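You operate a simulated robot arm through the tools that you are given. There is no shell and no other tool. Be economical: measure what you need, move in short steps, check, and stop when the job is done.

The job below is to be done with a simulated two-armed robot. You get a single attempt, and the scene is never put back.

TASK
Pick up the tub from the top shelf of the trolley with one hand, pass it to the other hand and put it on the top of the proof kit cabinet. Set down upright: tub.

Only the result counts: the job must be done as asked and must still hold three seconds after the hand-in. Knocking over, shifting, dropping, spilling or breaking anything else fails it.

THE ROBOT
Two 7-joint arms with two-finger parallel grippers on one trunk, on a base that drives. Base frame: it is fixed to the floor where the robot stands at the start and does not move with it; the origin is under the middle of the robot, x ahead of it, y to its left, z up. Readings come in mm, rad, newtons and seconds.
The left shoulder is at the start at [82, 101, 907], the right one opposite. With the tool pointing down near the work surface each hand reaches from about 280 to 560 mm from the robot's upright axis, wherever it stands, measured 20 degrees to its own side. Places, roughly: top of the proof kit cabinet [-1300, -1900, 800]. Payload 2.4 kg a hand.
Tool frame (each hand has its own): the origin (TCP) lies between the finger pads and is the grasp point; the fingertips stand 24 mm ahead of it; z points along the fingers, y is the line along which they close. Largest opening 68 mm; finger width 17, thickness 10; the body of the gripper, 40 by 70 mm, starts 41 mm behind the TCP.
Orientation is that of the tool frame in the base frame, as [roll, pitch, yaw] about the fixed x, y, z axes, in that order (R = Rz(yaw) Ry(pitch) Rx(roll)). With the fingers straight down and closing along the base's y, the tool's x points along the base's -x, its y along +y and its z along -z.

THE INTERFACE
- The arms move only by the tool drive_tool. It takes "left_moves", "right_moves" or both (then of equal length, played together; a hand with none holds still); each is a list of rows, each a list of 7 numbers: the turn, a rotation vector about the base's x, y, z in units of 60 degrees (1.0 is 60 degrees), then the shift along the base's x, y, z in units of 200 mm (1.0 is 200 mm), then the opening in per cent of the stroke, from 0 (shut) to 100 (fully open). In form: [[ax, ay, az, x, y, z, gripper], ...]. A call has 1 to 8 rows; each row is the pose to reach, as a shift and turn from the pose commanded when the call began. A call with a number of a shift or a turn outside -1 to 1 is refused whole. Each row takes 0.2 s and may step no farther than 50 mm and 0.15 rad from the row before; otherwise, or with a gripper value out of range, the whole call is refused. A pose out of reach is approached as far as the arm can. The call stops where the force on the tool passes 40 N (or 10 N more than at its start, if that is more) or the arm is blocked; 0.2 s more then pass. Each finger travels about 72 mm/s and halts on what it meets, pressing with about 22 N; the grip force reading is that of the motor and also rises with nothing between the fingers. The clock runs only during rows and for 0.2 s after the last one: add rows that repeat a pose to give the fingers time. It gives the time, the measured TCP pose, the force on the tool (base axes), the opening and the grip force at its end, in the units of the frame above (readings bear some noise), with the torque about the TCP (base axes, N m) and any sound that the robot's microphone picked up, and new pictures: "views" is both (left out), scene, wrist or none (wrist: the cameras of the hands that moved).
- Cameras (640 x 400 px; columns grow to the right, rows downward): "scene" is now at [180.2, 13.8, 1065.8]; the picture's right is [0.13, -0.99, 0.00], its down [-0.57, -0.08, -0.82] and it looks along [0.81, 0.11, -0.58] (base axes); focal length 214 px, centre (320, 200). "left" rides on the left gripper at [84, -11, -75] in its tool frame; the picture's right is [0.13, 0.99, 0.00], its down [-0.60, 0.08, -0.79] and it looks along [-0.79, 0.10, 0.61] (tool axes); focal length 251 px, centre (320, 200). "right" rides on the right gripper at [84, 11, -75] in its tool frame; the picture's right is [-0.13, 0.99, 0.00], its down [-0.60, -0.08, -0.79] and it looks along [-0.79, -0.10, 0.61] (tool axes); focal length 251 px, centre (320, 200). There is no depth. A picture from a camera that has moved, and an enlarged one, comes with that camera's place and axes in the base frame and with its lens.
- move_column(by): slides the trunk up (or, below 0, down) by that many mm; the arms and the scene camera ride with it, the base frame stays. It gives what a move gives, with no picture.
- base_move(legs): drives the robot by 1 to 6 legs, each [ahead, left, turn to the left] in mm, mm and rad, along the robot's own axes; the way and the turn of a leg run together, so that a leg with both is an arc; at most 1500 mm and 3.142 rad a leg. The arms and the cameras ride along, it lands a little off, and it stops where it bumps. It gives what a move gives, and a new picture of the scene camera.
- pan_tilt(pan, tilt): turns the head with the scene camera to pan (to the left, within 1.501 rad either way) and tilt (down, from -0.506 to 1.204), counted from straight ahead of the robot. It gives what a move gives, and a new picture of the scene camera.
- zoom(camera, box): a new picture of the part [left, top, right, bottom] of that camera's present view, enlarged. It takes no simulated time.
- hand_in(): hands the job in; it is judged then, once.

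Go step by step. Nothing tells you exact positions but the pictures and the camera data: compare them with the known pose of the tool, close in by small moves and look again before you grip or let go. The budget is 120 turns and 260 pictures, counting those below and the enlarged ones. Unless the task says otherwise, let go and move clear before handing in, and close with one line.

The tools are called after ">>>" as name(argument=value, ...) on one line, values as JSON. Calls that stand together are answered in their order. drive_tool: Moves the arms, as the interface text tells. Its arguments: {"type":"object","properties":{"left_moves":{"type":"array"},"right_moves":{"type":"array"},"views":{"type":"string","enum":["both","scene","wrist","none"]}},"required":[]} The other tools are called the same way: move_column (by) slides the trunk up or down; base_move (legs) drives the base; pan_tilt (pan, tilt) turns the head that bears the scene camera; zoom (camera, box) takes an enlarged picture of a part of a camera's view; hand_in () hands the job in.

At the start:

```text
t: 0.0
left_eef_pos: [303.5, 205.8, 902.9]
left_tcp_rot: [-3.141, 0.0, -3.14]
left_ft_force: [0.2, 0.5, 0.2]
left_ft_torque: [-0.02, -0.01, 0.01]
left_opening: 68.2
left_gripper_force: 0.2
right_eef_pos: [274.3, -35.2, 947.2]
right_tcp_rot: [3.139, 0.001, 3.141]
right_ft_force: [0.3, 0.6, 0.2]
right_ft_torque: [0.02, 0.0, -0.01]
right_opening: 68.0
right_gripper_force: 0.1
trunk travel left (down, up): [-125.0, 724.0]
robot x, y, heading: [3.1, -0.5, 0.0]
head pan, tilt: [0.134, 0.613]
```

scene: 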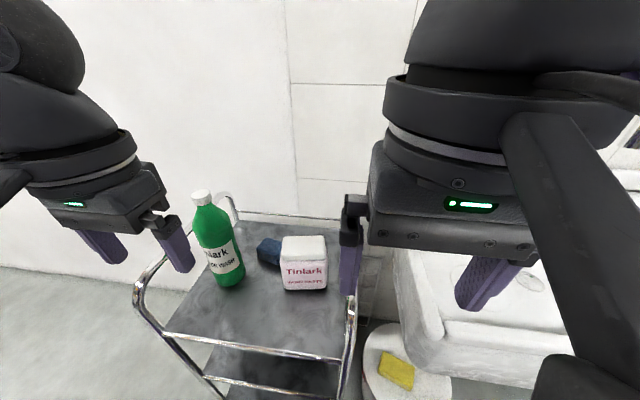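
right: 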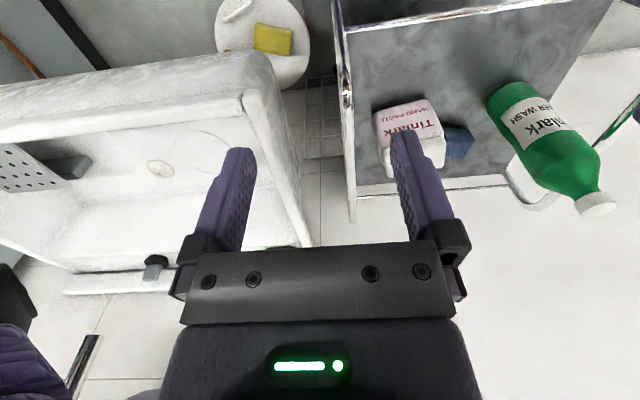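
left: 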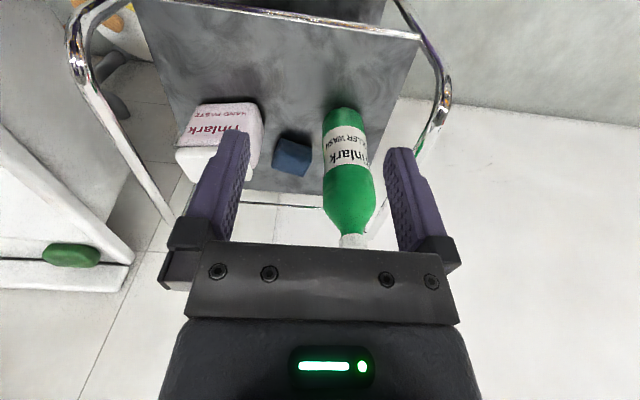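

The white "Tinlark hand paste" tub stands on the trolley's top shelf, at roughly [458, 85, 700], with a blue block and a green bottle next to it. I'll zoom in to measure it before moving.

>>> zoom(camera="scene", box=[180, 170, 380, 295])

>>> zoom(camera="left", box=[140, 60, 400, 222])

>>> zoom(camera="right", box=[340, 60, 540, 185])

```text
3.20 times, centred on (280, 232) of scene
camera zoom: at [180.2, 13.8, 1065.8], right [0.13, -0.99, 0.0], down [-0.57, -0.08, -0.82], along [0.81, 0.11, -0.58], focal length 686 px, centre (448, 96)
```

zoom: 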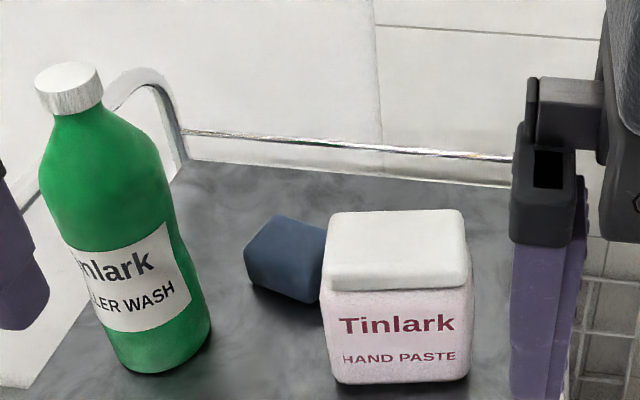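

```text
2.46 times, centred on (270, 141) of left
camera zoom: at [219.3, 194.3, 977.6], right [-0.13, 0.99, 0.0], down [0.6, 0.08, 0.79], along [0.79, 0.1, -0.61], focal length 619 px, centre (443, 345)
```

zoom: 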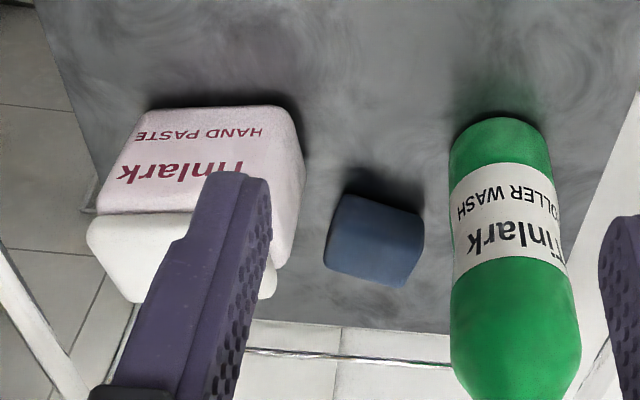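

```text
3.20 times, centred on (440, 122) of right
camera zoom: at [190.9, -25.3, 1023.3], right [0.13, 0.99, 0.0], down [0.6, -0.08, 0.79], along [0.79, -0.1, -0.61], focal length 805 px, centre (-64, 448)
```

zoom: 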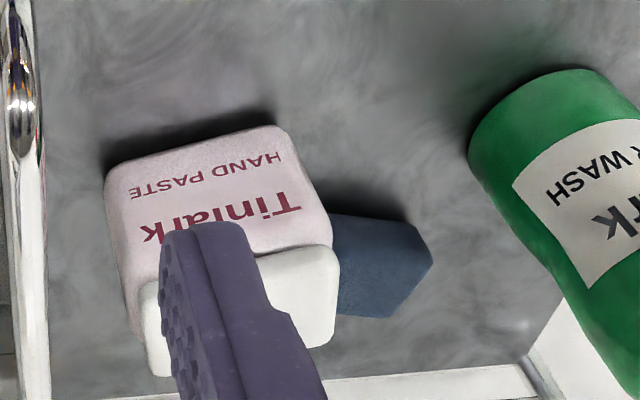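

The tub is about 90 mm wide, 55 mm deep and 113 mm high. It's centred near [481, 87], with its top at z≈733 and turned about 11 degrees, so only its front and back faces fit in a gripper. I'll turn the left hand to close along x above it, and move the right hand out of the way.

>>> drive_tool(left_moves=[[0, 0, -0.125, 0, -0.13, 0, 100], [0, 0, -0.25, 0, -0.26, 0, 100], [0, 0, -0.375, 0, -0.39, 0, 100], [0, 0, -0.5, 0, -0.5, 0, 100], [0, 0, -0.625, 0.2, -0.5, 0, 100], [0, 0, -0.75, 0.4, -0.5, 0, 100], [0, 0, -0.875, 0.6, -0.5, 0, 100], [0, 0, -1, 0.8, -0.5, 0, 100]], right_moves=[[0, 0, 0, 0, -0.2, 0, 100], [0, 0, 0, 0, -0.4, 0, 100], [0, 0, 0, 0, -0.6, 0, 100], [0, 0, 0, 0, -0.8, 0, 100], [0, 0, 0, 0, -0.8, 0, 100], [0, 0, 0, 0, -0.8, 0, 100], [0, 0, 0, 0, -0.8, 0, 100], [0, 0, 0, 0, -0.8, 0, 100]])

```text
t: 1.8
left_eef_pos: [437.0, 133.8, 894.8]
left_tcp_rot: [-3.141, 0.0, 2.095]
left_ft_force: [-0.9, 0.7, 0.0]
left_ft_torque: [-0.03, -0.03, -0.02]
left_opening: 67.9
left_gripper_force: 0.1
left hand out of reach, approached as far as the arm can: row 7, 8
right_eef_pos: [275.4, -197.3, 948.4]
right_tcp_rot: [3.141, 0.001, 3.141]
right_ft_force: [0.8, 0.6, -0.5]
right_ft_torque: [0.01, -0.02, 0.05]
right_opening: 68.1
right_gripper_force: 0.1
trunk travel left (down, up): [-125.0, 724.0]
robot x, y, heading: [-0.5, 2.0, 0.001]
head pan, tilt: [0.134, 0.613]
camera scene: at [180.2, 13.8, 1065.8], right [0.13, -0.99, 0.0], down [-0.57, -0.08, -0.82], along [0.81, 0.11, -0.58], focal length 214 px, centre (320, 200)
camera right: at [192.9, -187.1, 1024.2], right [0.13, 0.99, 0.0], down [0.6, -0.08, 0.79], along [0.79, -0.1, -0.61], focal length 251 px, centre (320, 200)
camera left: at [386.3, 201.2, 969.1], right [0.79, 0.61, 0.0], down [0.37, -0.48, 0.79], along [0.48, -0.63, -0.61], focal length 251 px, centre (320, 200)
```

scene: 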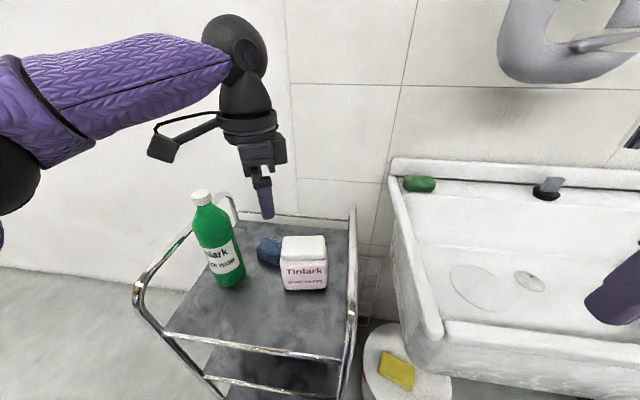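
right: 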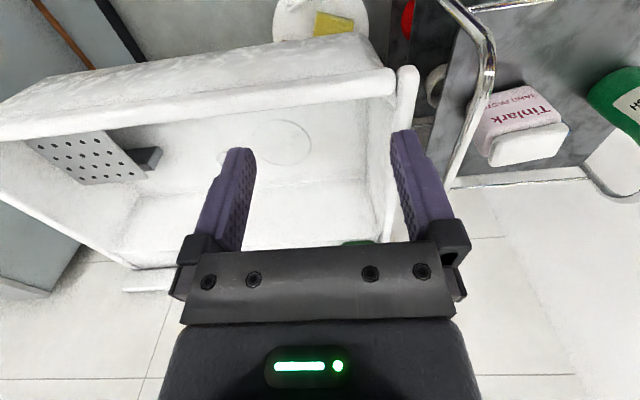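
left: 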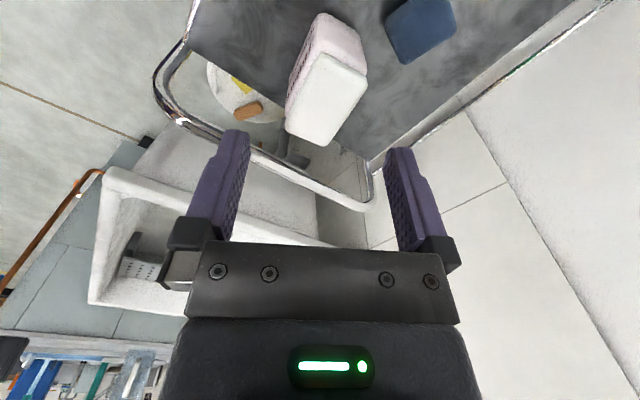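

The left hand is above the tub's near-left side and ran out of reach at this height, which should improve lower down. I'll finish the turn and lower it towards the tub.

>>> drive_tool(left_moves=[[0, 0, -0.1, 0, -0.02, -0.15, 100], [0, 0, -0.2, 0, -0.04, -0.3, 100], [0, 0, -0.317, 0.05, -0.05, -0.45, 100], [0, 0, -0.317, 0.1, -0.05, -0.5, 100], [0, 0, -0.317, 0.1, -0.05, -0.5, 100]])

```text
t: 3.0
left_eef_pos: [457.3, 124.7, 794.3]
left_tcp_rot: [-3.141, 0.0, 1.765]
left_ft_force: [0.5, 0.4, 0.3]
left_ft_torque: [-0.01, 0.0, -0.02]
left_opening: 67.8
left_gripper_force: 0.1
right_eef_pos: [275.0, -197.0, 948.1]
right_tcp_rot: [-3.141, 0.001, 3.14]
right_ft_force: [0.4, -0.6, -0.2]
right_ft_torque: [0.04, 0.01, -0.02]
right_opening: 67.5
right_gripper_force: 0.1
trunk travel left (down, up): [-125.0, 724.0]
robot x, y, heading: [-2.4, -0.3, 0.001]
head pan, tilt: [0.134, 0.613]
camera scene: at [180.3, 13.7, 1065.8], right [0.13, -0.99, 0.0], down [-0.57, -0.08, -0.82], along [0.81, 0.11, -0.58], focal length 214 px, centre (320, 200)
camera left: at [429.9, 204.1, 868.9], right [0.95, 0.32, 0.0], down [0.19, -0.58, 0.79], along [0.25, -0.75, -0.61], focal length 251 px, centre (320, 200)
```

scene: 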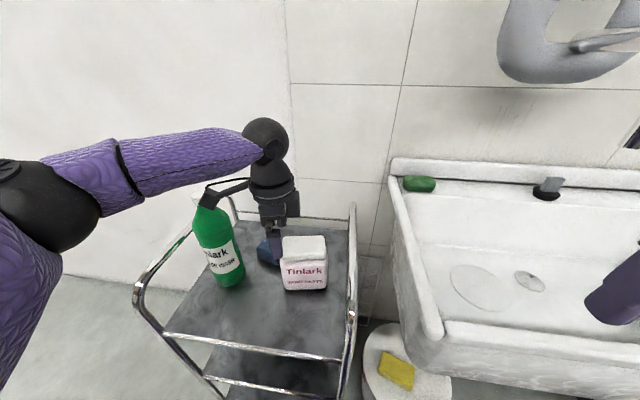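
left: 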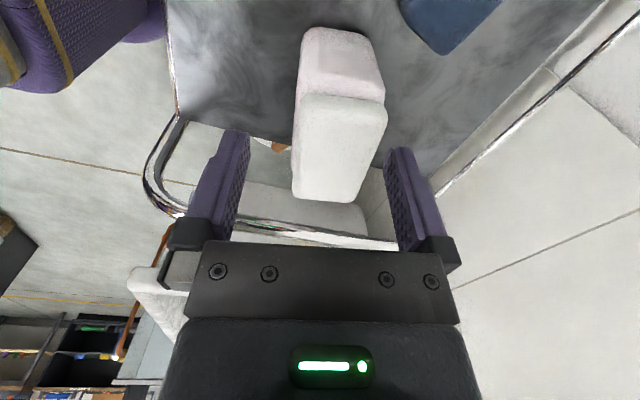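

The tub's lid centre comes out at about [479, 89], and the left hand's yaw already matches the tub. I'll centre the hand over it just above the lid and look again.

>>> drive_tool(left_moves=[[0, 0, 0.01, 0.05, -0.07, 0, 100], [0, 0, 0.02, 0.1, -0.13, -0.06, 100], [0, 0, 0.02, 0.1, -0.13, -0.12, 100], [0, 0, 0.02, 0.1, -0.13, -0.12, 100]])

>>> zoom(camera="scene", box=[220, 170, 380, 295])

```text
t: 4.0
left_eef_pos: [454.1, 117.6, 772.4]
left_tcp_rot: [-3.141, 0.002, 1.785]
left_ft_force: [-0.7, -0.2, -0.5]
left_ft_torque: [0.01, 0.0, 0.01]
left_opening: 68.0
left_gripper_force: 0.0
left hand out of reach, approached as far as the arm can: row 1, 2, 3, 4
right_eef_pos: [276.3, -195.9, 948.6]
right_tcp_rot: [3.139, 0.001, 3.14]
right_ft_force: [-0.2, 0.2, -0.4]
right_ft_torque: [-0.04, -0.01, 0.0]
right_opening: 68.0
right_gripper_force: 0.0
trunk travel left (down, up): [-125.0, 724.0]
robot x, y, heading: [1.4, 1.6, 0.002]
head pan, tilt: [0.134, 0.613]
camera scene: at [180.3, 13.7, 1065.8], right [0.13, -0.99, 0.0], down [-0.57, -0.08, -0.82], along [0.81, 0.11, -0.58], focal length 214 px, centre (320, 200)
camera left: at [425.2, 196.6, 846.4], right [0.94, 0.34, 0.0], down [0.21, -0.57, 0.79], along [0.27, -0.75, -0.61], focal length 251 px, centre (320, 200)
```

scene: 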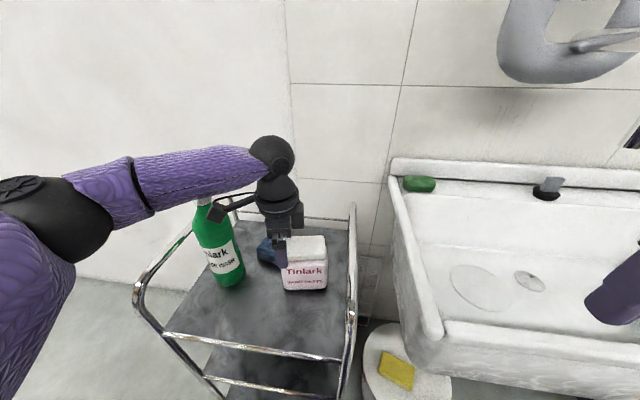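
left: 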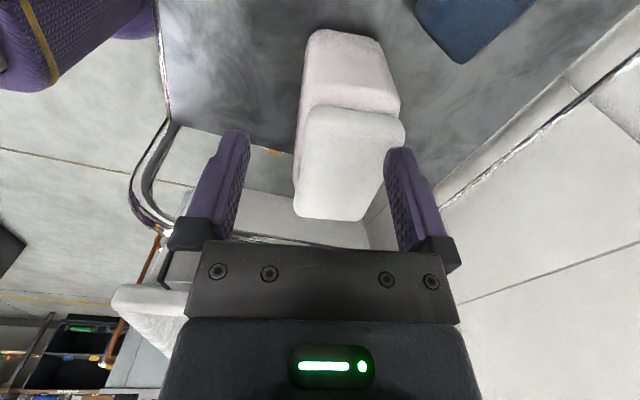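

```text
3.20 times, centred on (300, 232) of scene
camera zoom: at [180.3, 13.7, 1065.8], right [0.13, -0.99, 0.0], down [-0.57, -0.08, -0.82], along [0.81, 0.11, -0.58], focal length 686 px, centre (384, 96)
```

zoom: 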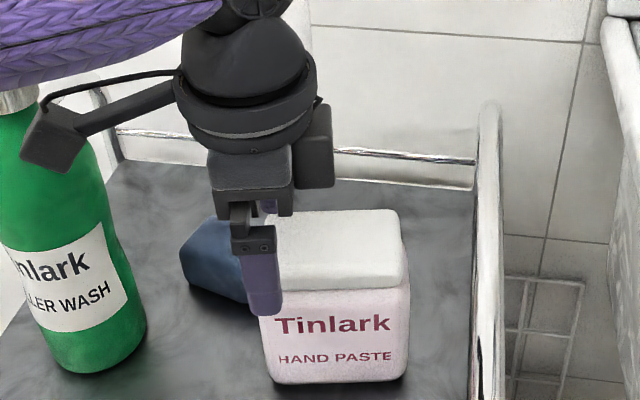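

The arm can't reach far enough at this yaw. Turning the base a little to the right puts the tub more on the left hand's side and means less wrist yaw, so I'll lift clear and then turn.

>>> drive_tool(left_moves=[[0, 0, 0, 0, 0, 0.2, 100], [0, 0, 0, 0, 0, 0.4, 100], [0, 0, 0, -0.15, 0, 0.6, 100], [0, 0, 0, -0.3, 0, 0.65, 100]], views="none")

>>> base_move(legs=[[0, 0, -0.3]])

```text
t: 5.0
left_eef_pos: [396.0, 118.4, 903.3]
left_tcp_rot: [-3.141, 0.001, 1.786]
left_ft_force: [-0.5, 1.1, 0.3]
left_ft_torque: [-0.01, 0.01, 0.0]
left_opening: 68.1
left_gripper_force: 0.0
left hand out of reach, approached as far as the arm can: row 1, 2
right_eef_pos: [275.2, -196.8, 948.8]
right_tcp_rot: [3.141, 0.0, 3.139]
right_ft_force: [-0.1, 0.2, -1.0]
right_ft_torque: [-0.01, -0.01, -0.04]
right_opening: 67.9
right_gripper_force: 0.1
trunk travel left (down, up): [-125.0, 724.0]
robot x, y, heading: [-0.4, -1.2, -0.002]
head pan, tilt: [0.134, 0.613]
```

```text
t: 6.4
left_eef_pos: [414.0, -2.8, 903.1]
left_tcp_rot: [-3.141, 0.001, 1.488]
left_ft_force: [0.5, 0.8, 0.4]
left_ft_torque: [-0.03, 0.01, 0.01]
left_opening: 67.9
left_gripper_force: 0.0
right_eef_pos: [206.6, -270.0, 948.0]
right_tcp_rot: [3.139, 0.0, 2.841]
right_ft_force: [0.0, 0.5, -0.2]
right_ft_torque: [0.0, 0.04, 0.0]
right_opening: 68.0
right_gripper_force: 0.0
trunk travel left (down, up): [-125.0, 724.0]
robot x, y, heading: [2.1, -0.9, -0.302]
head pan, tilt: [0.134, 0.613]
camera scene: at [175.7, -40.1, 1065.8], right [-0.16, -0.99, 0.0], down [-0.57, 0.09, -0.82], along [0.81, -0.13, -0.58], focal length 214 px, centre (320, 200)
```

scene: 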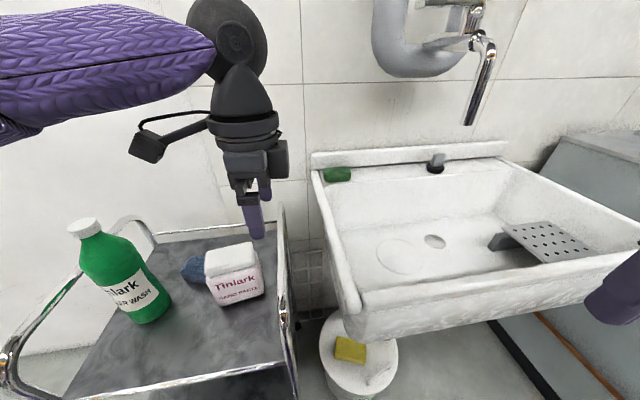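

>>> drive_tool(left_moves=[[0, 0, 0.07, 0.06, 0.13, -0.05, 100], [0, 0, 0.14, 0.12, 0.26, -0.15, 100], [0, 0, 0.21, 0.2, 0.38, -0.3, 100], [0, 0, 0.28, 0.26, 0.46, -0.45, 100], [0, 0, 0.284, 0.315, 0.51, -0.6, 100], [0, 0, 0.284, 0.315, 0.51, -0.65, 100], [0, 0, 0.284, 0.315, 0.51, -0.65, 100]])

>>> zoom(camera="scene", box=[160, 170, 320, 270])

```text
t: 8.0
left_eef_pos: [477.5, 98.8, 773.1]
left_tcp_rot: [-3.142, -0.003, 1.787]
left_ft_force: [0.0, 1.0, 0.3]
left_ft_torque: [0.01, 0.0, 0.01]
left_opening: 68.0
left_gripper_force: 0.0
right_eef_pos: [206.5, -268.8, 949.2]
right_tcp_rot: [3.139, -0.001, 2.841]
right_ft_force: [0.4, -0.6, 0.2]
right_ft_torque: [-0.02, -0.05, 0.05]
right_opening: 68.3
right_gripper_force: 0.0
trunk travel left (down, up): [-125.0, 724.0]
robot x, y, heading: [-0.4, -0.1, -0.298]
head pan, tilt: [0.134, 0.613]
camera scene: at [175.7, -40.1, 1065.8], right [-0.16, -0.99, 0.0], down [-0.57, 0.09, -0.82], along [0.81, -0.13, -0.58], focal length 214 px, centre (320, 200)
camera left: at [448.8, 179.0, 846.6], right [0.94, 0.34, 0.0], down [0.21, -0.57, 0.79], along [0.27, -0.75, -0.61], focal length 251 px, centre (320, 200)
```

scene: 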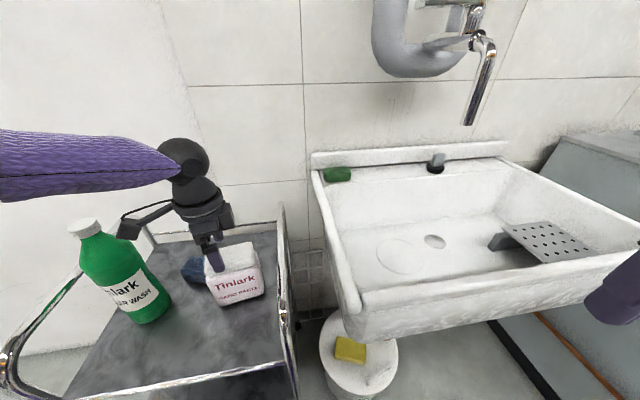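
left: 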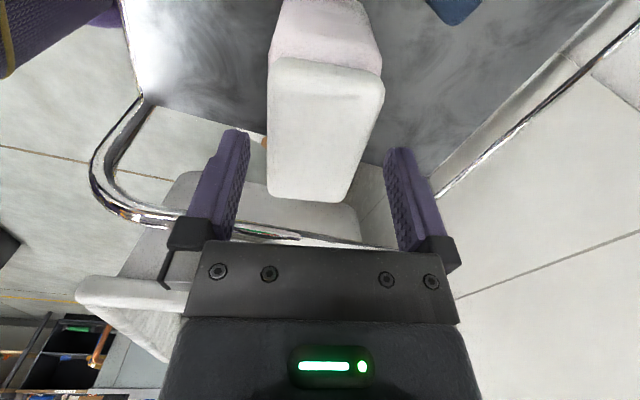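

```text
4.00 times, centred on (240, 220) of scene
camera zoom: at [175.7, -40.1, 1065.8], right [-0.16, -0.99, 0.0], down [-0.57, 0.09, -0.82], along [0.81, -0.13, -0.58], focal length 858 px, centre (640, 120)
```

zoom: 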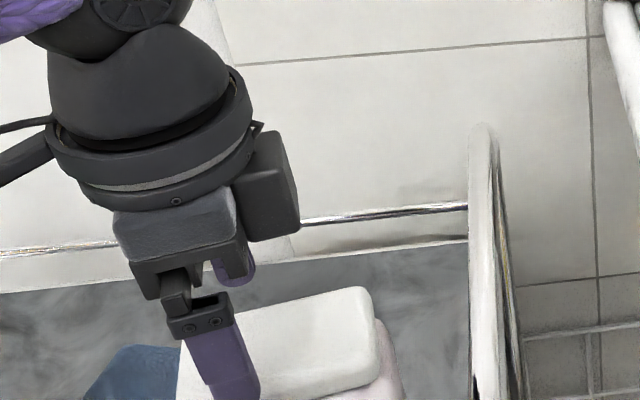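

The hand is centred over the tub, with about 7 mm clear on each side. I'll go down to grip height with the fingers still open.

>>> drive_tool(left_moves=[[0, 0, 0, 0, 0, -0.07, 100], [0, 0, 0, 0, 0, -0.14, 100], [0, 0, 0, 0, 0, -0.21, 100], [0, 0, 0, 0, 0, -0.28, 100], [0, 0, 0, 0, 0, -0.335, 100], [0, 0, 0, 0, 0, -0.335, 100]])

>>> zoom(camera="scene", box=[160, 200, 320, 300])

```text
t: 9.4
left_eef_pos: [476.9, 99.9, 706.8]
left_tcp_rot: [3.141, 0.001, 1.786]
left_ft_force: [-0.7, -0.5, -0.3]
left_ft_torque: [-0.04, -0.04, 0.05]
left_opening: 68.1
left_gripper_force: 0.0
right_eef_pos: [204.8, -270.3, 948.3]
right_tcp_rot: [3.14, -0.001, 2.842]
right_ft_force: [0.4, -0.3, 0.2]
right_ft_torque: [0.0, 0.01, 0.02]
right_opening: 68.0
right_gripper_force: 0.1
trunk travel left (down, up): [-125.0, 724.0]
robot x, y, heading: [-0.5, -0.4, -0.301]
head pan, tilt: [0.134, 0.613]
camera scene: at [175.7, -40.1, 1065.8], right [-0.16, -0.99, 0.0], down [-0.57, 0.09, -0.82], along [0.81, -0.13, -0.58], focal length 214 px, centre (320, 200)
camera left: at [448.4, 178.9, 780.5], right [0.94, 0.34, 0.0], down [0.21, -0.57, 0.79], along [0.27, -0.75, -0.61], focal length 251 px, centre (320, 200)
```

scene: 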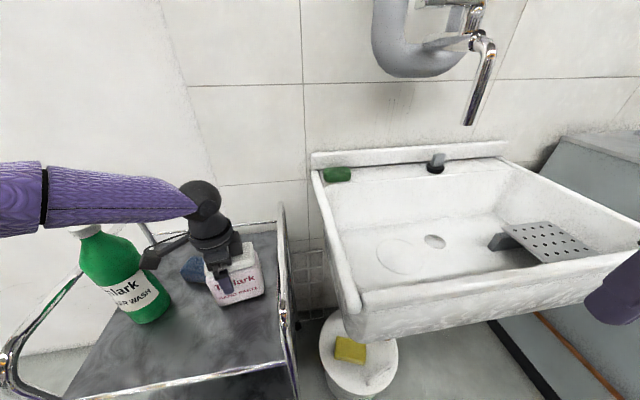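
left: 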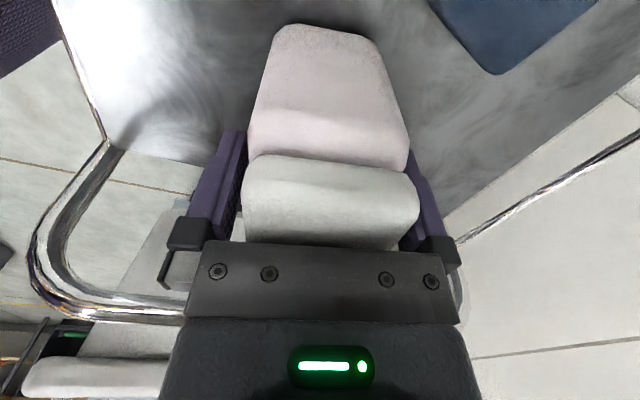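

```text
4.00 times, centred on (240, 250) of scene
camera zoom: at [175.7, -40.1, 1065.8], right [-0.16, -0.99, 0.0], down [-0.57, 0.09, -0.82], along [0.81, -0.13, -0.58], focal length 858 px, centre (640, 0)
```

zoom: 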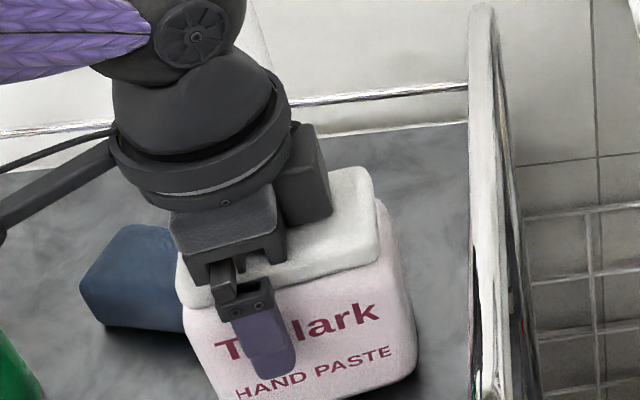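

The fingers straddle the tub's front and back faces. Closing now.

>>> drive_tool(left_moves=[[0, 0, 0, 0, 0, 0, 60], [0, 0, 0, 0, 0, 0, 30], [0, 0, 0, 0, 0, 0, 30], [0, 0, 0, 0, 0, 0, 30]], views="wrist")

```text
t: 10.4
left_eef_pos: [477.4, 98.9, 707.2]
left_tcp_rot: [-3.141, 0.002, 1.785]
left_ft_force: [0.3, -0.6, 0.4]
left_ft_torque: [0.04, -0.07, 0.0]
left_opening: 62.7
left_gripper_force: 22.4
right_eef_pos: [207.0, -269.9, 947.7]
right_tcp_rot: [3.14, -0.001, 2.842]
right_ft_force: [0.9, -0.8, 0.5]
right_ft_torque: [0.03, 0.03, 0.03]
right_opening: 67.9
right_gripper_force: 0.1
trunk travel left (down, up): [-125.0, 724.0]
robot x, y, heading: [-1.0, 4.4, -0.295]
head pan, tilt: [0.134, 0.613]
camera left: at [448.5, 178.9, 780.5], right [0.94, 0.34, 0.0], down [0.21, -0.57, 0.79], along [0.27, -0.75, -0.61], focal length 251 px, centre (320, 200)
```

left: 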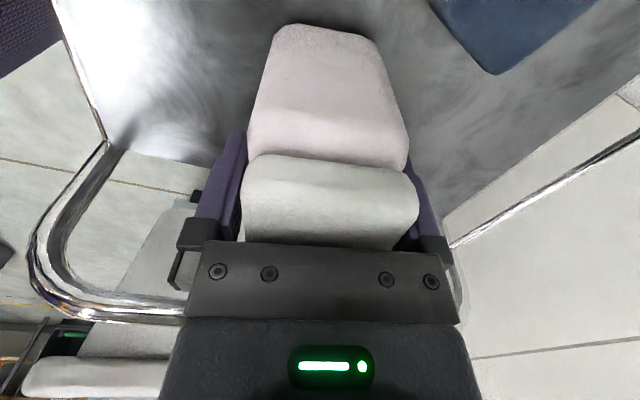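

The grip holds at 62.7 mm opening. I'll lift a little and check for slip.

>>> drive_tool(left_moves=[[0, 0, 0, 0, 0, 0.05, 20], [0, 0, 0, 0, 0, 0.12, 20], [0, 0, 0, 0, 0, 0.2, 20], [0, 0, 0, 0, 0, 0.2, 20]])

```text
t: 11.4
left_eef_pos: [477.4, 100.5, 746.6]
left_tcp_rot: [-3.141, 0.0, 1.784]
left_ft_force: [-0.4, 0.2, -3.9]
left_ft_torque: [0.03, 0.03, 0.02]
left_opening: 62.4
left_gripper_force: 22.1
right_eef_pos: [205.8, -269.6, 948.1]
right_tcp_rot: [3.14, 0.001, 2.841]
right_ft_force: [-0.5, 0.7, -0.1]
right_ft_torque: [0.0, 0.0, -0.02]
right_opening: 67.8
right_gripper_force: 0.2
trunk travel left (down, up): [-125.0, 724.0]
robot x, y, heading: [0.7, -4.4, -0.302]
head pan, tilt: [0.134, 0.613]
camera scene: at [175.9, -40.1, 1065.7], right [-0.16, -0.99, 0.0], down [-0.57, 0.09, -0.82], along [0.81, -0.13, -0.58], focal length 214 px, centre (320, 200)
camera left: at [448.2, 179.3, 821.2], right [0.94, 0.34, 0.0], down [0.21, -0.57, 0.79], along [0.27, -0.75, -0.61], focal length 251 px, centre (320, 200)
```

scene: 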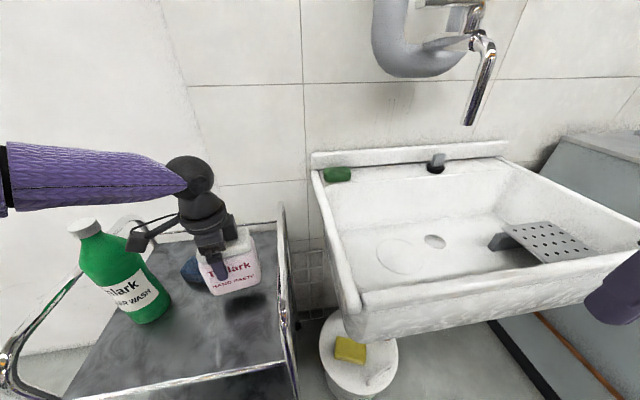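
left: 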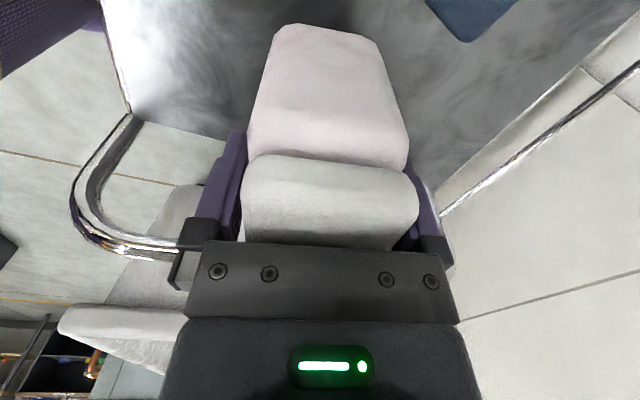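

The tub came up cleanly and weighs about 4 N. I'll lift it higher and draw it in, then look to the right, where the cabinet should be.

>>> drive_tool(left_moves=[[0, 0, 0, 0, 0, 0.2, 20], [0, 0, 0, 0, 0, 0.4, 20], [0, 0, 0, 0, 0, 0.6, 20], [0, 0, 0, -0.15, 0, 0.7, 20], [0, 0, 0, -0.3, 0, 0.75, 20], [0, 0, 0, -0.4, 0, 0.75, 20]], views="none")

>>> pan_tilt(pan=-1.5, tilt=0.4)

>>> pan_tilt(pan=1.5, tilt=0.4)

```text
t: 12.8
left_eef_pos: [395.6, 99.4, 893.7]
left_tcp_rot: [3.14, 0.0, 1.786]
left_ft_force: [-0.1, 0.5, -3.7]
left_ft_torque: [0.07, 0.0, -0.01]
left_opening: 62.4
left_gripper_force: 22.0
right_eef_pos: [206.4, -268.9, 949.0]
right_tcp_rot: [3.14, -0.001, 2.842]
right_ft_force: [0.5, 0.8, 0.3]
right_ft_torque: [-0.01, 0.04, -0.01]
right_opening: 68.0
right_gripper_force: 0.2
trunk travel left (down, up): [-125.0, 724.0]
robot x, y, heading: [1.3, -1.0, -0.299]
head pan, tilt: [0.134, 0.613]
```

```text
t: 14.5
left_eef_pos: [396.4, 99.4, 895.7]
left_tcp_rot: [-3.141, 0.0, 1.785]
left_ft_force: [-0.6, 0.2, -4.5]
left_ft_torque: [0.04, 0.05, -0.01]
left_opening: 62.4
left_gripper_force: 22.2
right_eef_pos: [205.7, -268.5, 947.8]
right_tcp_rot: [3.139, -0.001, 2.842]
right_ft_force: [0.3, -0.4, -0.7]
right_ft_torque: [0.02, -0.02, -0.02]
right_opening: 67.8
right_gripper_force: 0.1
trunk travel left (down, up): [-125.0, 724.0]
robot x, y, heading: [1.3, 0.3, -0.297]
head pan, tilt: [-1.499, 0.4]
camera scene: at [68.3, -116.0, 1085.1], right [-0.97, 0.22, 0.0], down [0.09, 0.38, -0.92], along [-0.21, -0.9, -0.39], focal length 214 px, centre (320, 200)
```

scene: 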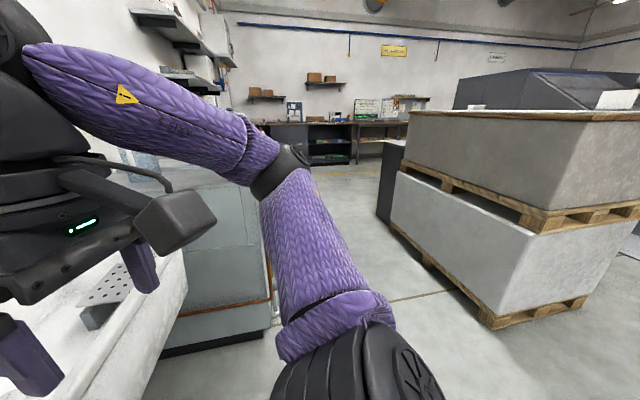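

```text
t: 17.1
left_eef_pos: [395.9, 100.0, 895.9]
left_tcp_rot: [3.141, -0.001, 1.784]
left_ft_force: [-0.3, -0.4, -3.5]
left_ft_torque: [0.07, 0.04, -0.02]
left_opening: 62.1
left_gripper_force: 21.9
right_eef_pos: [207.3, -269.3, 948.9]
right_tcp_rot: [3.141, 0.0, 2.841]
right_ft_force: [-0.4, 0.0, -0.2]
right_ft_torque: [0.01, 0.01, -0.02]
right_opening: 67.8
right_gripper_force: 0.1
trunk travel left (down, up): [-125.0, 724.0]
robot x, y, heading: [0.1, 1.7, -0.295]
head pan, tilt: [1.499, 0.4]
camera scene: at [122.5, 60.7, 1085.1], right [0.93, -0.36, 0.0], down [-0.14, -0.36, -0.92], along [0.33, 0.86, -0.39], focal length 214 px, centre (320, 200)
```

scene: 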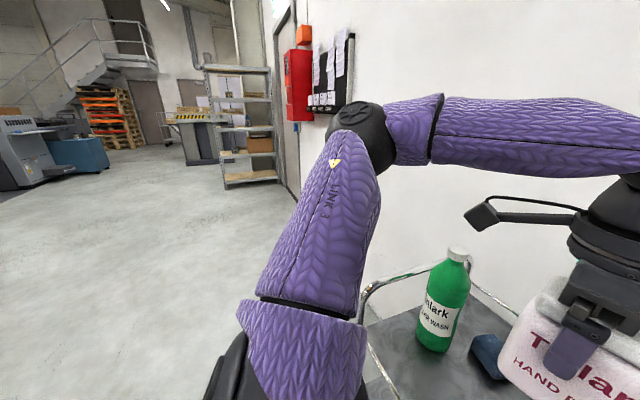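

>>> pan_tilt(pan=-1.5, tilt=0.3)

>>> zoom(camera="scene", box=[280, 60, 640, 285])

```text
t: 19.7
left_eef_pos: [395.8, 99.3, 895.8]
left_tcp_rot: [3.141, 0.0, 1.785]
left_ft_force: [-0.1, 0.3, -3.7]
left_ft_torque: [0.07, 0.02, 0.02]
left_opening: 62.2
left_gripper_force: 21.8
right_eef_pos: [206.2, -268.9, 948.4]
right_tcp_rot: [3.139, -0.001, 2.841]
right_ft_force: [-0.2, 0.2, -0.6]
right_ft_torque: [0.02, -0.01, 0.04]
right_opening: 68.1
right_gripper_force: 0.0
trunk travel left (down, up): [-125.0, 724.0]
robot x, y, heading: [-1.5, -1.2, -0.3]
head pan, tilt: [-1.499, 0.3]
camera scene: at [68.1, -116.7, 1094.4], right [-0.97, 0.22, 0.0], down [0.07, 0.29, -0.96], along [-0.21, -0.93, -0.3], focal length 214 px, centre (320, 200)
```

scene: 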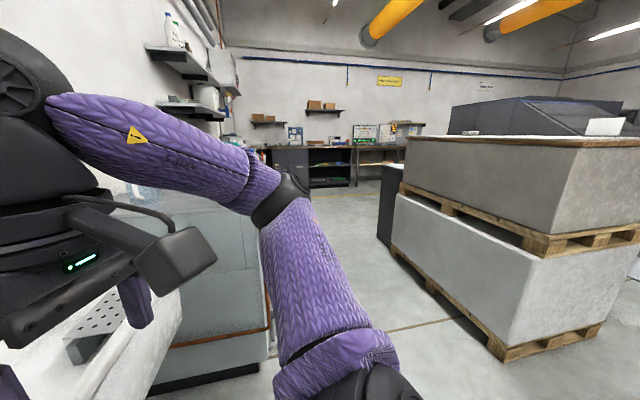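

```text
1.78 times, centred on (460, 172) of scene
camera zoom: at [68.1, -116.7, 1094.4], right [-0.97, 0.22, 0.0], down [0.07, 0.29, -0.96], along [-0.21, -0.93, -0.3], focal length 381 px, centre (71, 249)
```

zoom: 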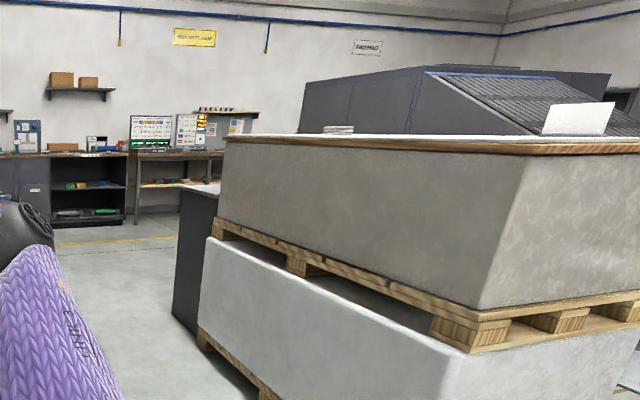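

The proof kit cabinet is the dark one just beyond the pallet stack, with its front at about x≈-980 and y≈-1900. I'll back away from the trolley and turn towards the aisle.

>>> base_move(legs=[[-420, 0, 0], [0, 0, -1.27]])

>>> pan_tilt(pan=-0.5, tilt=0.35)

```text
t: 25.4
left_eef_pos: [-189.9, -222.3, 895.5]
left_tcp_rot: [3.141, 0.0, 0.531]
left_ft_force: [0.0, 0.8, -4.3]
left_ft_torque: [0.02, -0.05, -0.03]
left_opening: 62.4
left_gripper_force: 22.4
right_eef_pos: [-599.1, -156.2, 947.5]
right_tcp_rot: [3.14, -0.001, 1.585]
right_ft_force: [-1.2, 0.1, -0.3]
right_ft_torque: [-0.03, -0.01, -0.01]
right_opening: 67.8
right_gripper_force: 0.0
trunk travel left (down, up): [-125.0, 724.0]
robot x, y, heading: [-406.2, 125.1, -1.557]
head pan, tilt: [-1.499, 0.3]
camera scene: at [-499.3, 21.8, 1094.4], right [-0.09, 1.0, 0.0], down [0.29, 0.03, -0.96], along [-0.95, -0.08, -0.3], focal length 214 px, centre (320, 200)
```

scene: 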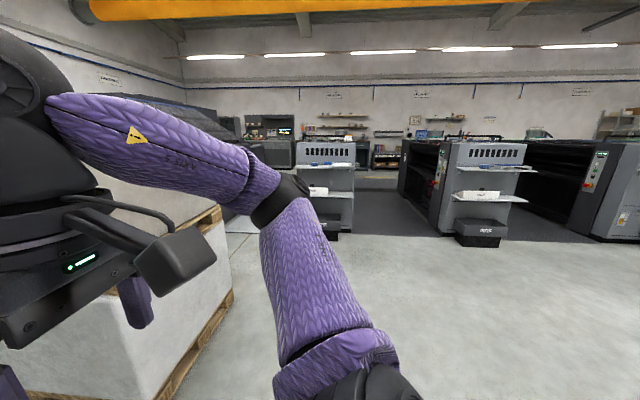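

```text
t: 26.7
left_eef_pos: [-189.9, -222.3, 894.9]
left_tcp_rot: [3.141, -0.001, 0.528]
left_ft_force: [-0.9, -0.6, -4.7]
left_ft_torque: [0.05, -0.07, 0.01]
left_opening: 62.1
left_gripper_force: 21.5
right_eef_pos: [-599.0, -156.7, 948.2]
right_tcp_rot: [3.141, -0.001, 1.585]
right_ft_force: [-0.1, 0.9, 0.4]
right_ft_torque: [-0.01, -0.01, 0.01]
right_opening: 68.0
right_gripper_force: 0.1
trunk travel left (down, up): [-125.0, 724.0]
robot x, y, heading: [-407.3, 123.3, -1.554]
head pan, tilt: [-0.499, 0.351]
camera scene: at [-449.6, -52.5, 1089.7], right [-0.89, 0.47, 0.0], down [0.16, 0.3, -0.94], along [-0.44, -0.83, -0.34], focal length 214 px, centre (320, 200)
```

scene: 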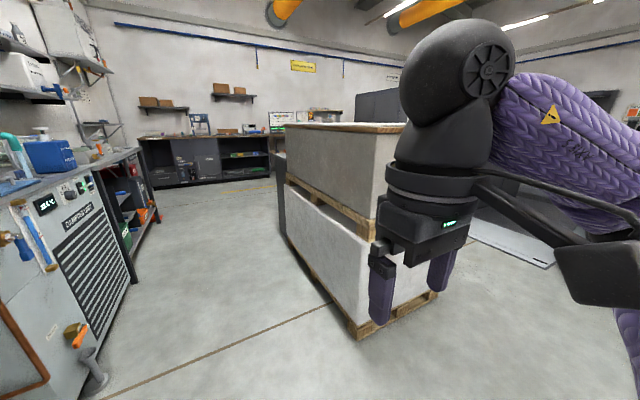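

The aisle is clear, so I'll drive down it to beside the cabinet and then turn to face it.

>>> base_move(legs=[[1000, 0, 0], [1000, 0, 0], [0, 0, -1.57]])

>>> pan_tilt(pan=0, tilt=0.5)

```text
t: 40.4
left_eef_pos: [-756.4, -2058.5, 894.1]
left_tcp_rot: [-3.14, 0.001, -1.072]
left_ft_force: [0.3, 0.1, -4.8]
left_ft_torque: [-0.11, -0.03, 0.0]
left_opening: 62.1
left_gripper_force: 22.1
right_eef_pos: [-679.2, -1650.5, 948.5]
right_tcp_rot: [3.141, 0.001, -0.017]
right_ft_force: [-1.0, -0.5, 0.0]
right_ft_torque: [-0.01, 0.0, -0.04]
right_opening: 68.2
right_gripper_force: 0.0
trunk travel left (down, up): [-125.0, 724.0]
robot x, y, heading: [-406.7, -1851.1, 3.127]
head pan, tilt: [-0.499, 0.351]
camera scene: at [-582.4, -1803.0, 1089.6], right [0.49, 0.87, 0.0], down [0.3, -0.17, -0.94], along [-0.82, 0.46, -0.34], focal length 214 px, centre (320, 200)
```

scene: 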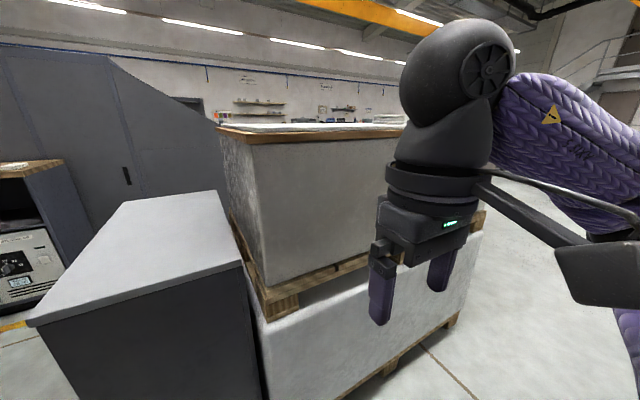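

```text
t: 41.3
left_eef_pos: [-757.1, -2058.7, 894.8]
left_tcp_rot: [-3.141, 0.0, -1.073]
left_ft_force: [0.0, -0.2, -4.0]
left_ft_torque: [-0.06, -0.06, -0.03]
left_opening: 62.0
left_gripper_force: 22.1
right_eef_pos: [-678.1, -1650.8, 947.3]
right_tcp_rot: [3.14, 0.0, -0.018]
right_ft_force: [0.3, -0.2, -0.4]
right_ft_torque: [0.0, 0.03, -0.02]
right_opening: 68.2
right_gripper_force: 0.0
trunk travel left (down, up): [-125.0, 724.0]
robot x, y, heading: [-400.9, -1851.3, 3.126]
head pan, tilt: [0.0, 0.499]
camera scene: at [-592.3, -1847.3, 1076.0], right [0.02, 1.0, 0.0], down [0.48, -0.01, -0.88], along [-0.88, 0.01, -0.48], focal length 214 px, centre (320, 200)
```

scene: 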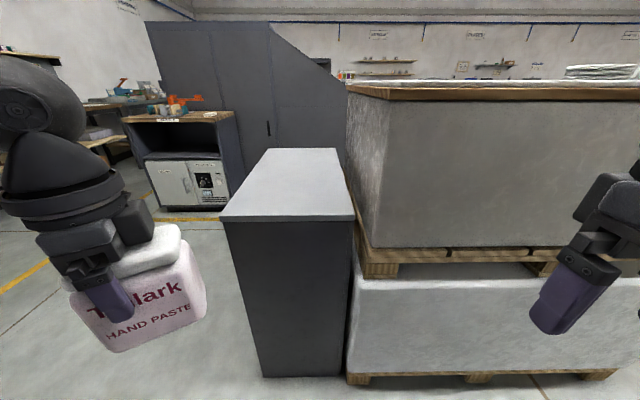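

The cabinet top is empty and spans about x -1613 to -1015 and y -2080 to -1760, with a tall pallet stack on its right side. I'll back off a little for the handover and turn the left hand so the tub's long axis points forward. The right hand can then come in level from behind and below.

>>> base_move(legs=[[-250, 0, 0]])

>>> drive_tool(left_moves=[[0, 0, 0.14, -0.08, 0.04, -0.03, 20], [0, 0, 0.28, -0.16, 0.08, -0.06, 20], [0, 0, 0.42, -0.24, 0.12, -0.1, 20], [0, 0, 0.56, -0.32, 0.16, -0.13, 20], [0, 0, 0.7, -0.4, 0.2, -0.16, 20], [0, 0, 0.84, -0.48, 0.24, -0.2, 20], [0, 0, 0.98, -0.56, 0.27, -0.22, 20]], views="scene")

```text
t: 43.1
left_eef_pos: [-506.2, -2061.0, 894.6]
left_tcp_rot: [-3.141, 0.001, -1.074]
left_ft_force: [0.0, -0.4, -4.2]
left_ft_torque: [-0.02, -0.02, 0.0]
left_opening: 62.0
left_gripper_force: 21.7
right_eef_pos: [-427.7, -1654.5, 948.2]
right_tcp_rot: [3.141, 0.001, -0.018]
right_ft_force: [-0.7, 0.4, -0.6]
right_ft_torque: [0.01, 0.03, -0.01]
right_opening: 68.0
right_gripper_force: 0.0
trunk travel left (down, up): [-125.0, 724.0]
robot x, y, heading: [-152.7, -1858.9, 3.13]
head pan, tilt: [0.0, 0.499]
camera scene: at [-341.5, -1851.1, 1075.9], right [0.01, 1.0, 0.0], down [0.48, -0.01, -0.88], along [-0.88, 0.01, -0.48], focal length 214 px, centre (320, 200)
```

scene: 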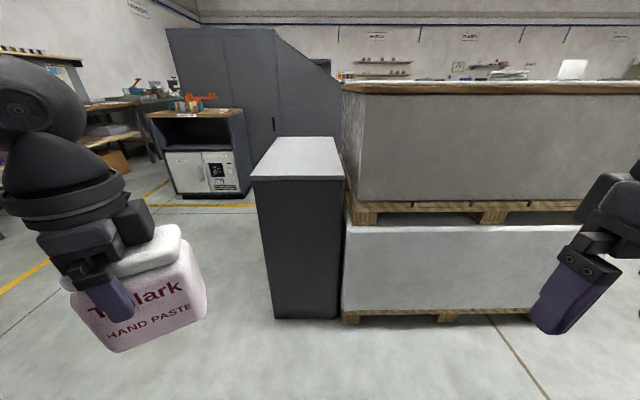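

```text
t: 44.7
left_eef_pos: [-619.4, -2008.4, 851.2]
left_tcp_rot: [-3.14, 0.001, -0.043]
left_ft_force: [0.5, -0.8, -3.2]
left_ft_torque: [0.0, -0.06, 0.03]
left_opening: 62.1
left_gripper_force: 22.0
right_eef_pos: [-429.0, -1654.9, 948.2]
right_tcp_rot: [-3.141, -0.002, -0.017]
right_ft_force: [0.0, -0.2, -0.1]
right_ft_torque: [0.0, -0.02, 0.02]
right_opening: 67.8
right_gripper_force: 0.0
trunk travel left (down, up): [-125.0, 724.0]
robot x, y, heading: [-155.7, -1851.1, 3.131]
head pan, tilt: [0.0, 0.499]
camera scene: at [-341.6, -1851.1, 1075.9], right [0.01, 1.0, 0.0], down [0.48, -0.01, -0.88], along [-0.88, 0.01, -0.48], focal length 214 px, centre (320, 200)
```

scene: 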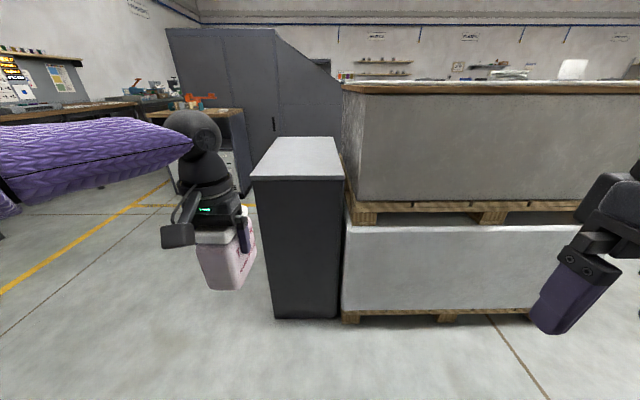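

The tub is now in line with the robot's forward direction. I'll push it a bit further out and yaw it 20 degrees, while the right hand tilts forward and lowers on its own side.

>>> drive_tool(left_moves=[[0, 0, 0.11, -0.08, 0.045, 0, 20], [0, 0, 0.22, -0.16, 0.09, 0, 20], [0, 0, 0.333, -0.23, 0.135, 0, 20], [0, 0, 0.333, -0.23, 0.135, 0, 20], [0, 0, 0.333, -0.23, 0.135, 0, 20], [0, 0, 0.333, -0.23, 0.135, 0, 20], [0, 0, 0.333, -0.23, 0.135, 0, 20], [0, 0, 0.333, -0.23, 0.135, 0, 20]], right_moves=[[0, 0.125, 0, -0.08, 0, -0.08, 100], [0, 0.25, 0, -0.16, 0, -0.16, 100], [0, 0.375, 0, -0.24, 0, -0.24, 100], [0, 0.5, 0, -0.33, 0, -0.32, 100], [0, 0.625, 0, -0.42, 0, -0.4, 100], [0, 0.75, 0, -0.5, 0, -0.48, 100], [0, 0.875, 0, -0.6, 0, -0.56, 100], [0, 1, 0, -0.7, 0, -0.64, 100]])

```text
t: 46.5
left_eef_pos: [-631.5, -2007.8, 840.5]
left_tcp_rot: [-3.14, 0.0, 0.302]
left_ft_force: [-0.4, -0.6, -4.7]
left_ft_torque: [0.02, -0.06, 0.01]
left_opening: 62.3
left_gripper_force: 22.5
left hand out of reach, approached as far as the arm can: row 1, 2, 3, 4, 5, 6, 7, 8
right_eef_pos: [-568.2, -1655.5, 820.1]
right_tcp_rot: [3.111, 1.046, -0.031]
right_ft_force: [1.2, -0.5, -0.9]
right_ft_torque: [-0.03, -0.01, -0.06]
right_opening: 67.7
right_gripper_force: 0.1
right hand out of reach, approached as far as the arm can: row 7
trunk travel left (down, up): [-125.0, 724.0]
robot x, y, heading: [-152.8, -1854.2, 3.127]
head pan, tilt: [0.0, 0.499]
camera scene: at [-341.6, -1851.0, 1075.9], right [0.01, 1.0, 0.0], down [0.48, -0.01, -0.88], along [-0.88, 0.01, -0.48], focal length 214 px, centre (320, 200)
camera right: at [-460.4, -1668.7, 785.0], right [-0.07, -0.99, 0.13], down [0.39, 0.09, 0.92], along [-0.92, 0.11, 0.37], focal length 251 px, centre (320, 200)
camera left: at [-554.1, -1971.8, 915.2], right [0.42, -0.91, 0.0], down [-0.55, -0.25, 0.79], along [-0.72, -0.33, -0.61], focal length 251 px, centre (320, 200)
```

scene: 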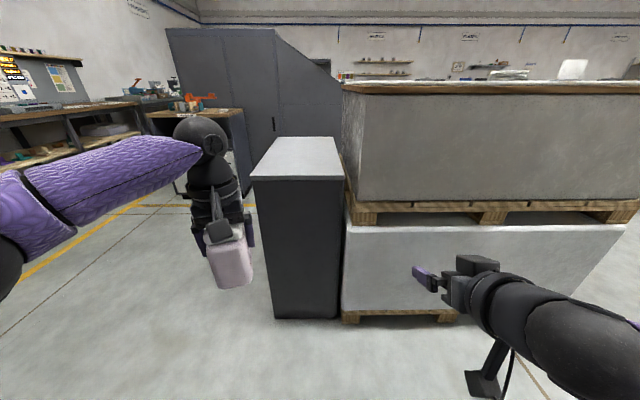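
right: 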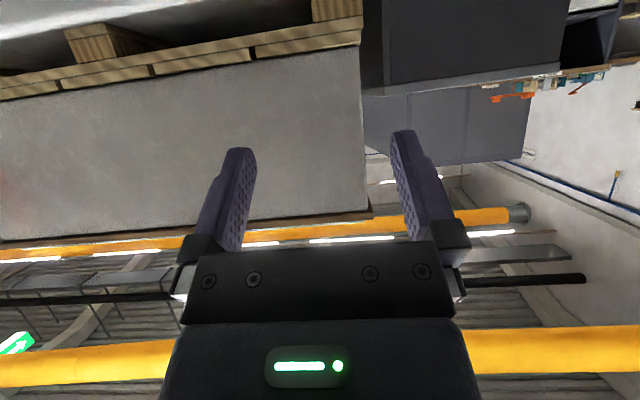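
left: 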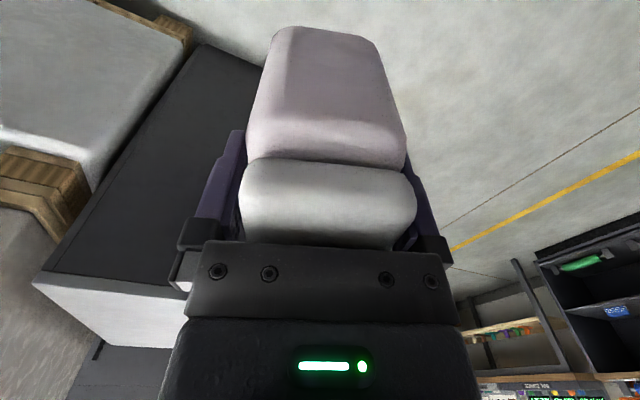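

The left hand is holding at [-631, -2008, 840] with its yaw set. I'll turn the right hand to the matching yaw and bring it across towards its pre-handover spot.

>>> drive_tool(right_moves=[[0, 0, 0.08, 0, -0.2, -0.02, 100], [0, 0, 0.16, 0.02, -0.4, -0.04, 100], [0, 0, 0.24, 0.04, -0.6, -0.06, 100], [0, 0, 0.318, 0.05, -0.8, -0.08, 100], [0, 0, 0.318, 0.06, -0.95, -0.1, 100]])

```text
t: 47.7
left_eef_pos: [-632.7, -2006.7, 840.6]
left_tcp_rot: [-3.141, 0.0, 0.301]
left_ft_force: [0.3, -0.3, -4.8]
left_ft_torque: [0.01, -0.05, -0.02]
left_opening: 62.1
left_gripper_force: 21.4
right_eef_pos: [-556.2, -1845.5, 799.4]
right_tcp_rot: [3.111, 1.047, 0.298]
right_ft_force: [-0.2, 0.5, -0.6]
right_ft_torque: [-0.01, -0.03, 0.04]
right_opening: 68.0
right_gripper_force: 0.1
right hand out of reach, approached as far as the arm can: row 2
trunk travel left (down, up): [-125.0, 724.0]
robot x, y, heading: [-156.7, -1859.4, 3.127]
head pan, tilt: [0.0, 0.499]
camera scene: at [-341.7, -1851.0, 1075.9], right [0.01, 1.0, 0.0], down [0.48, -0.01, -0.88], along [-0.88, 0.01, -0.48], focal length 214 px, centre (320, 200)
camera right: at [-450.0, -1823.9, 763.9], right [0.26, -0.96, 0.13], down [0.33, 0.21, 0.92], along [-0.91, -0.19, 0.37], focal length 251 px, centre (320, 200)
```

scene: 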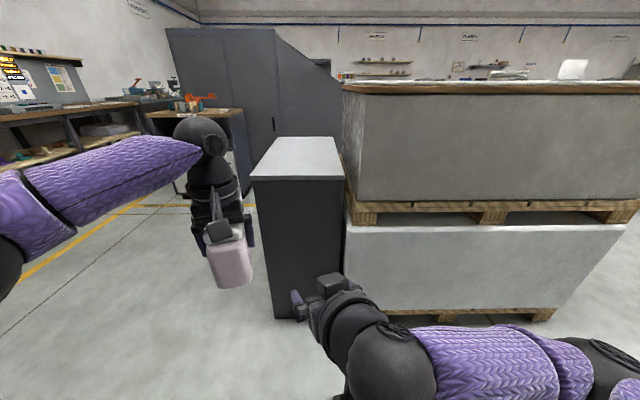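
right: 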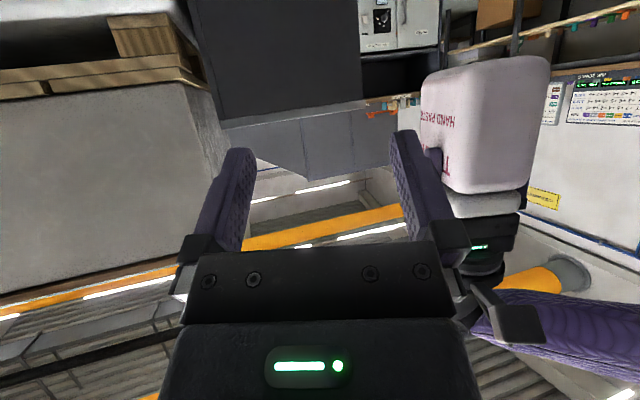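

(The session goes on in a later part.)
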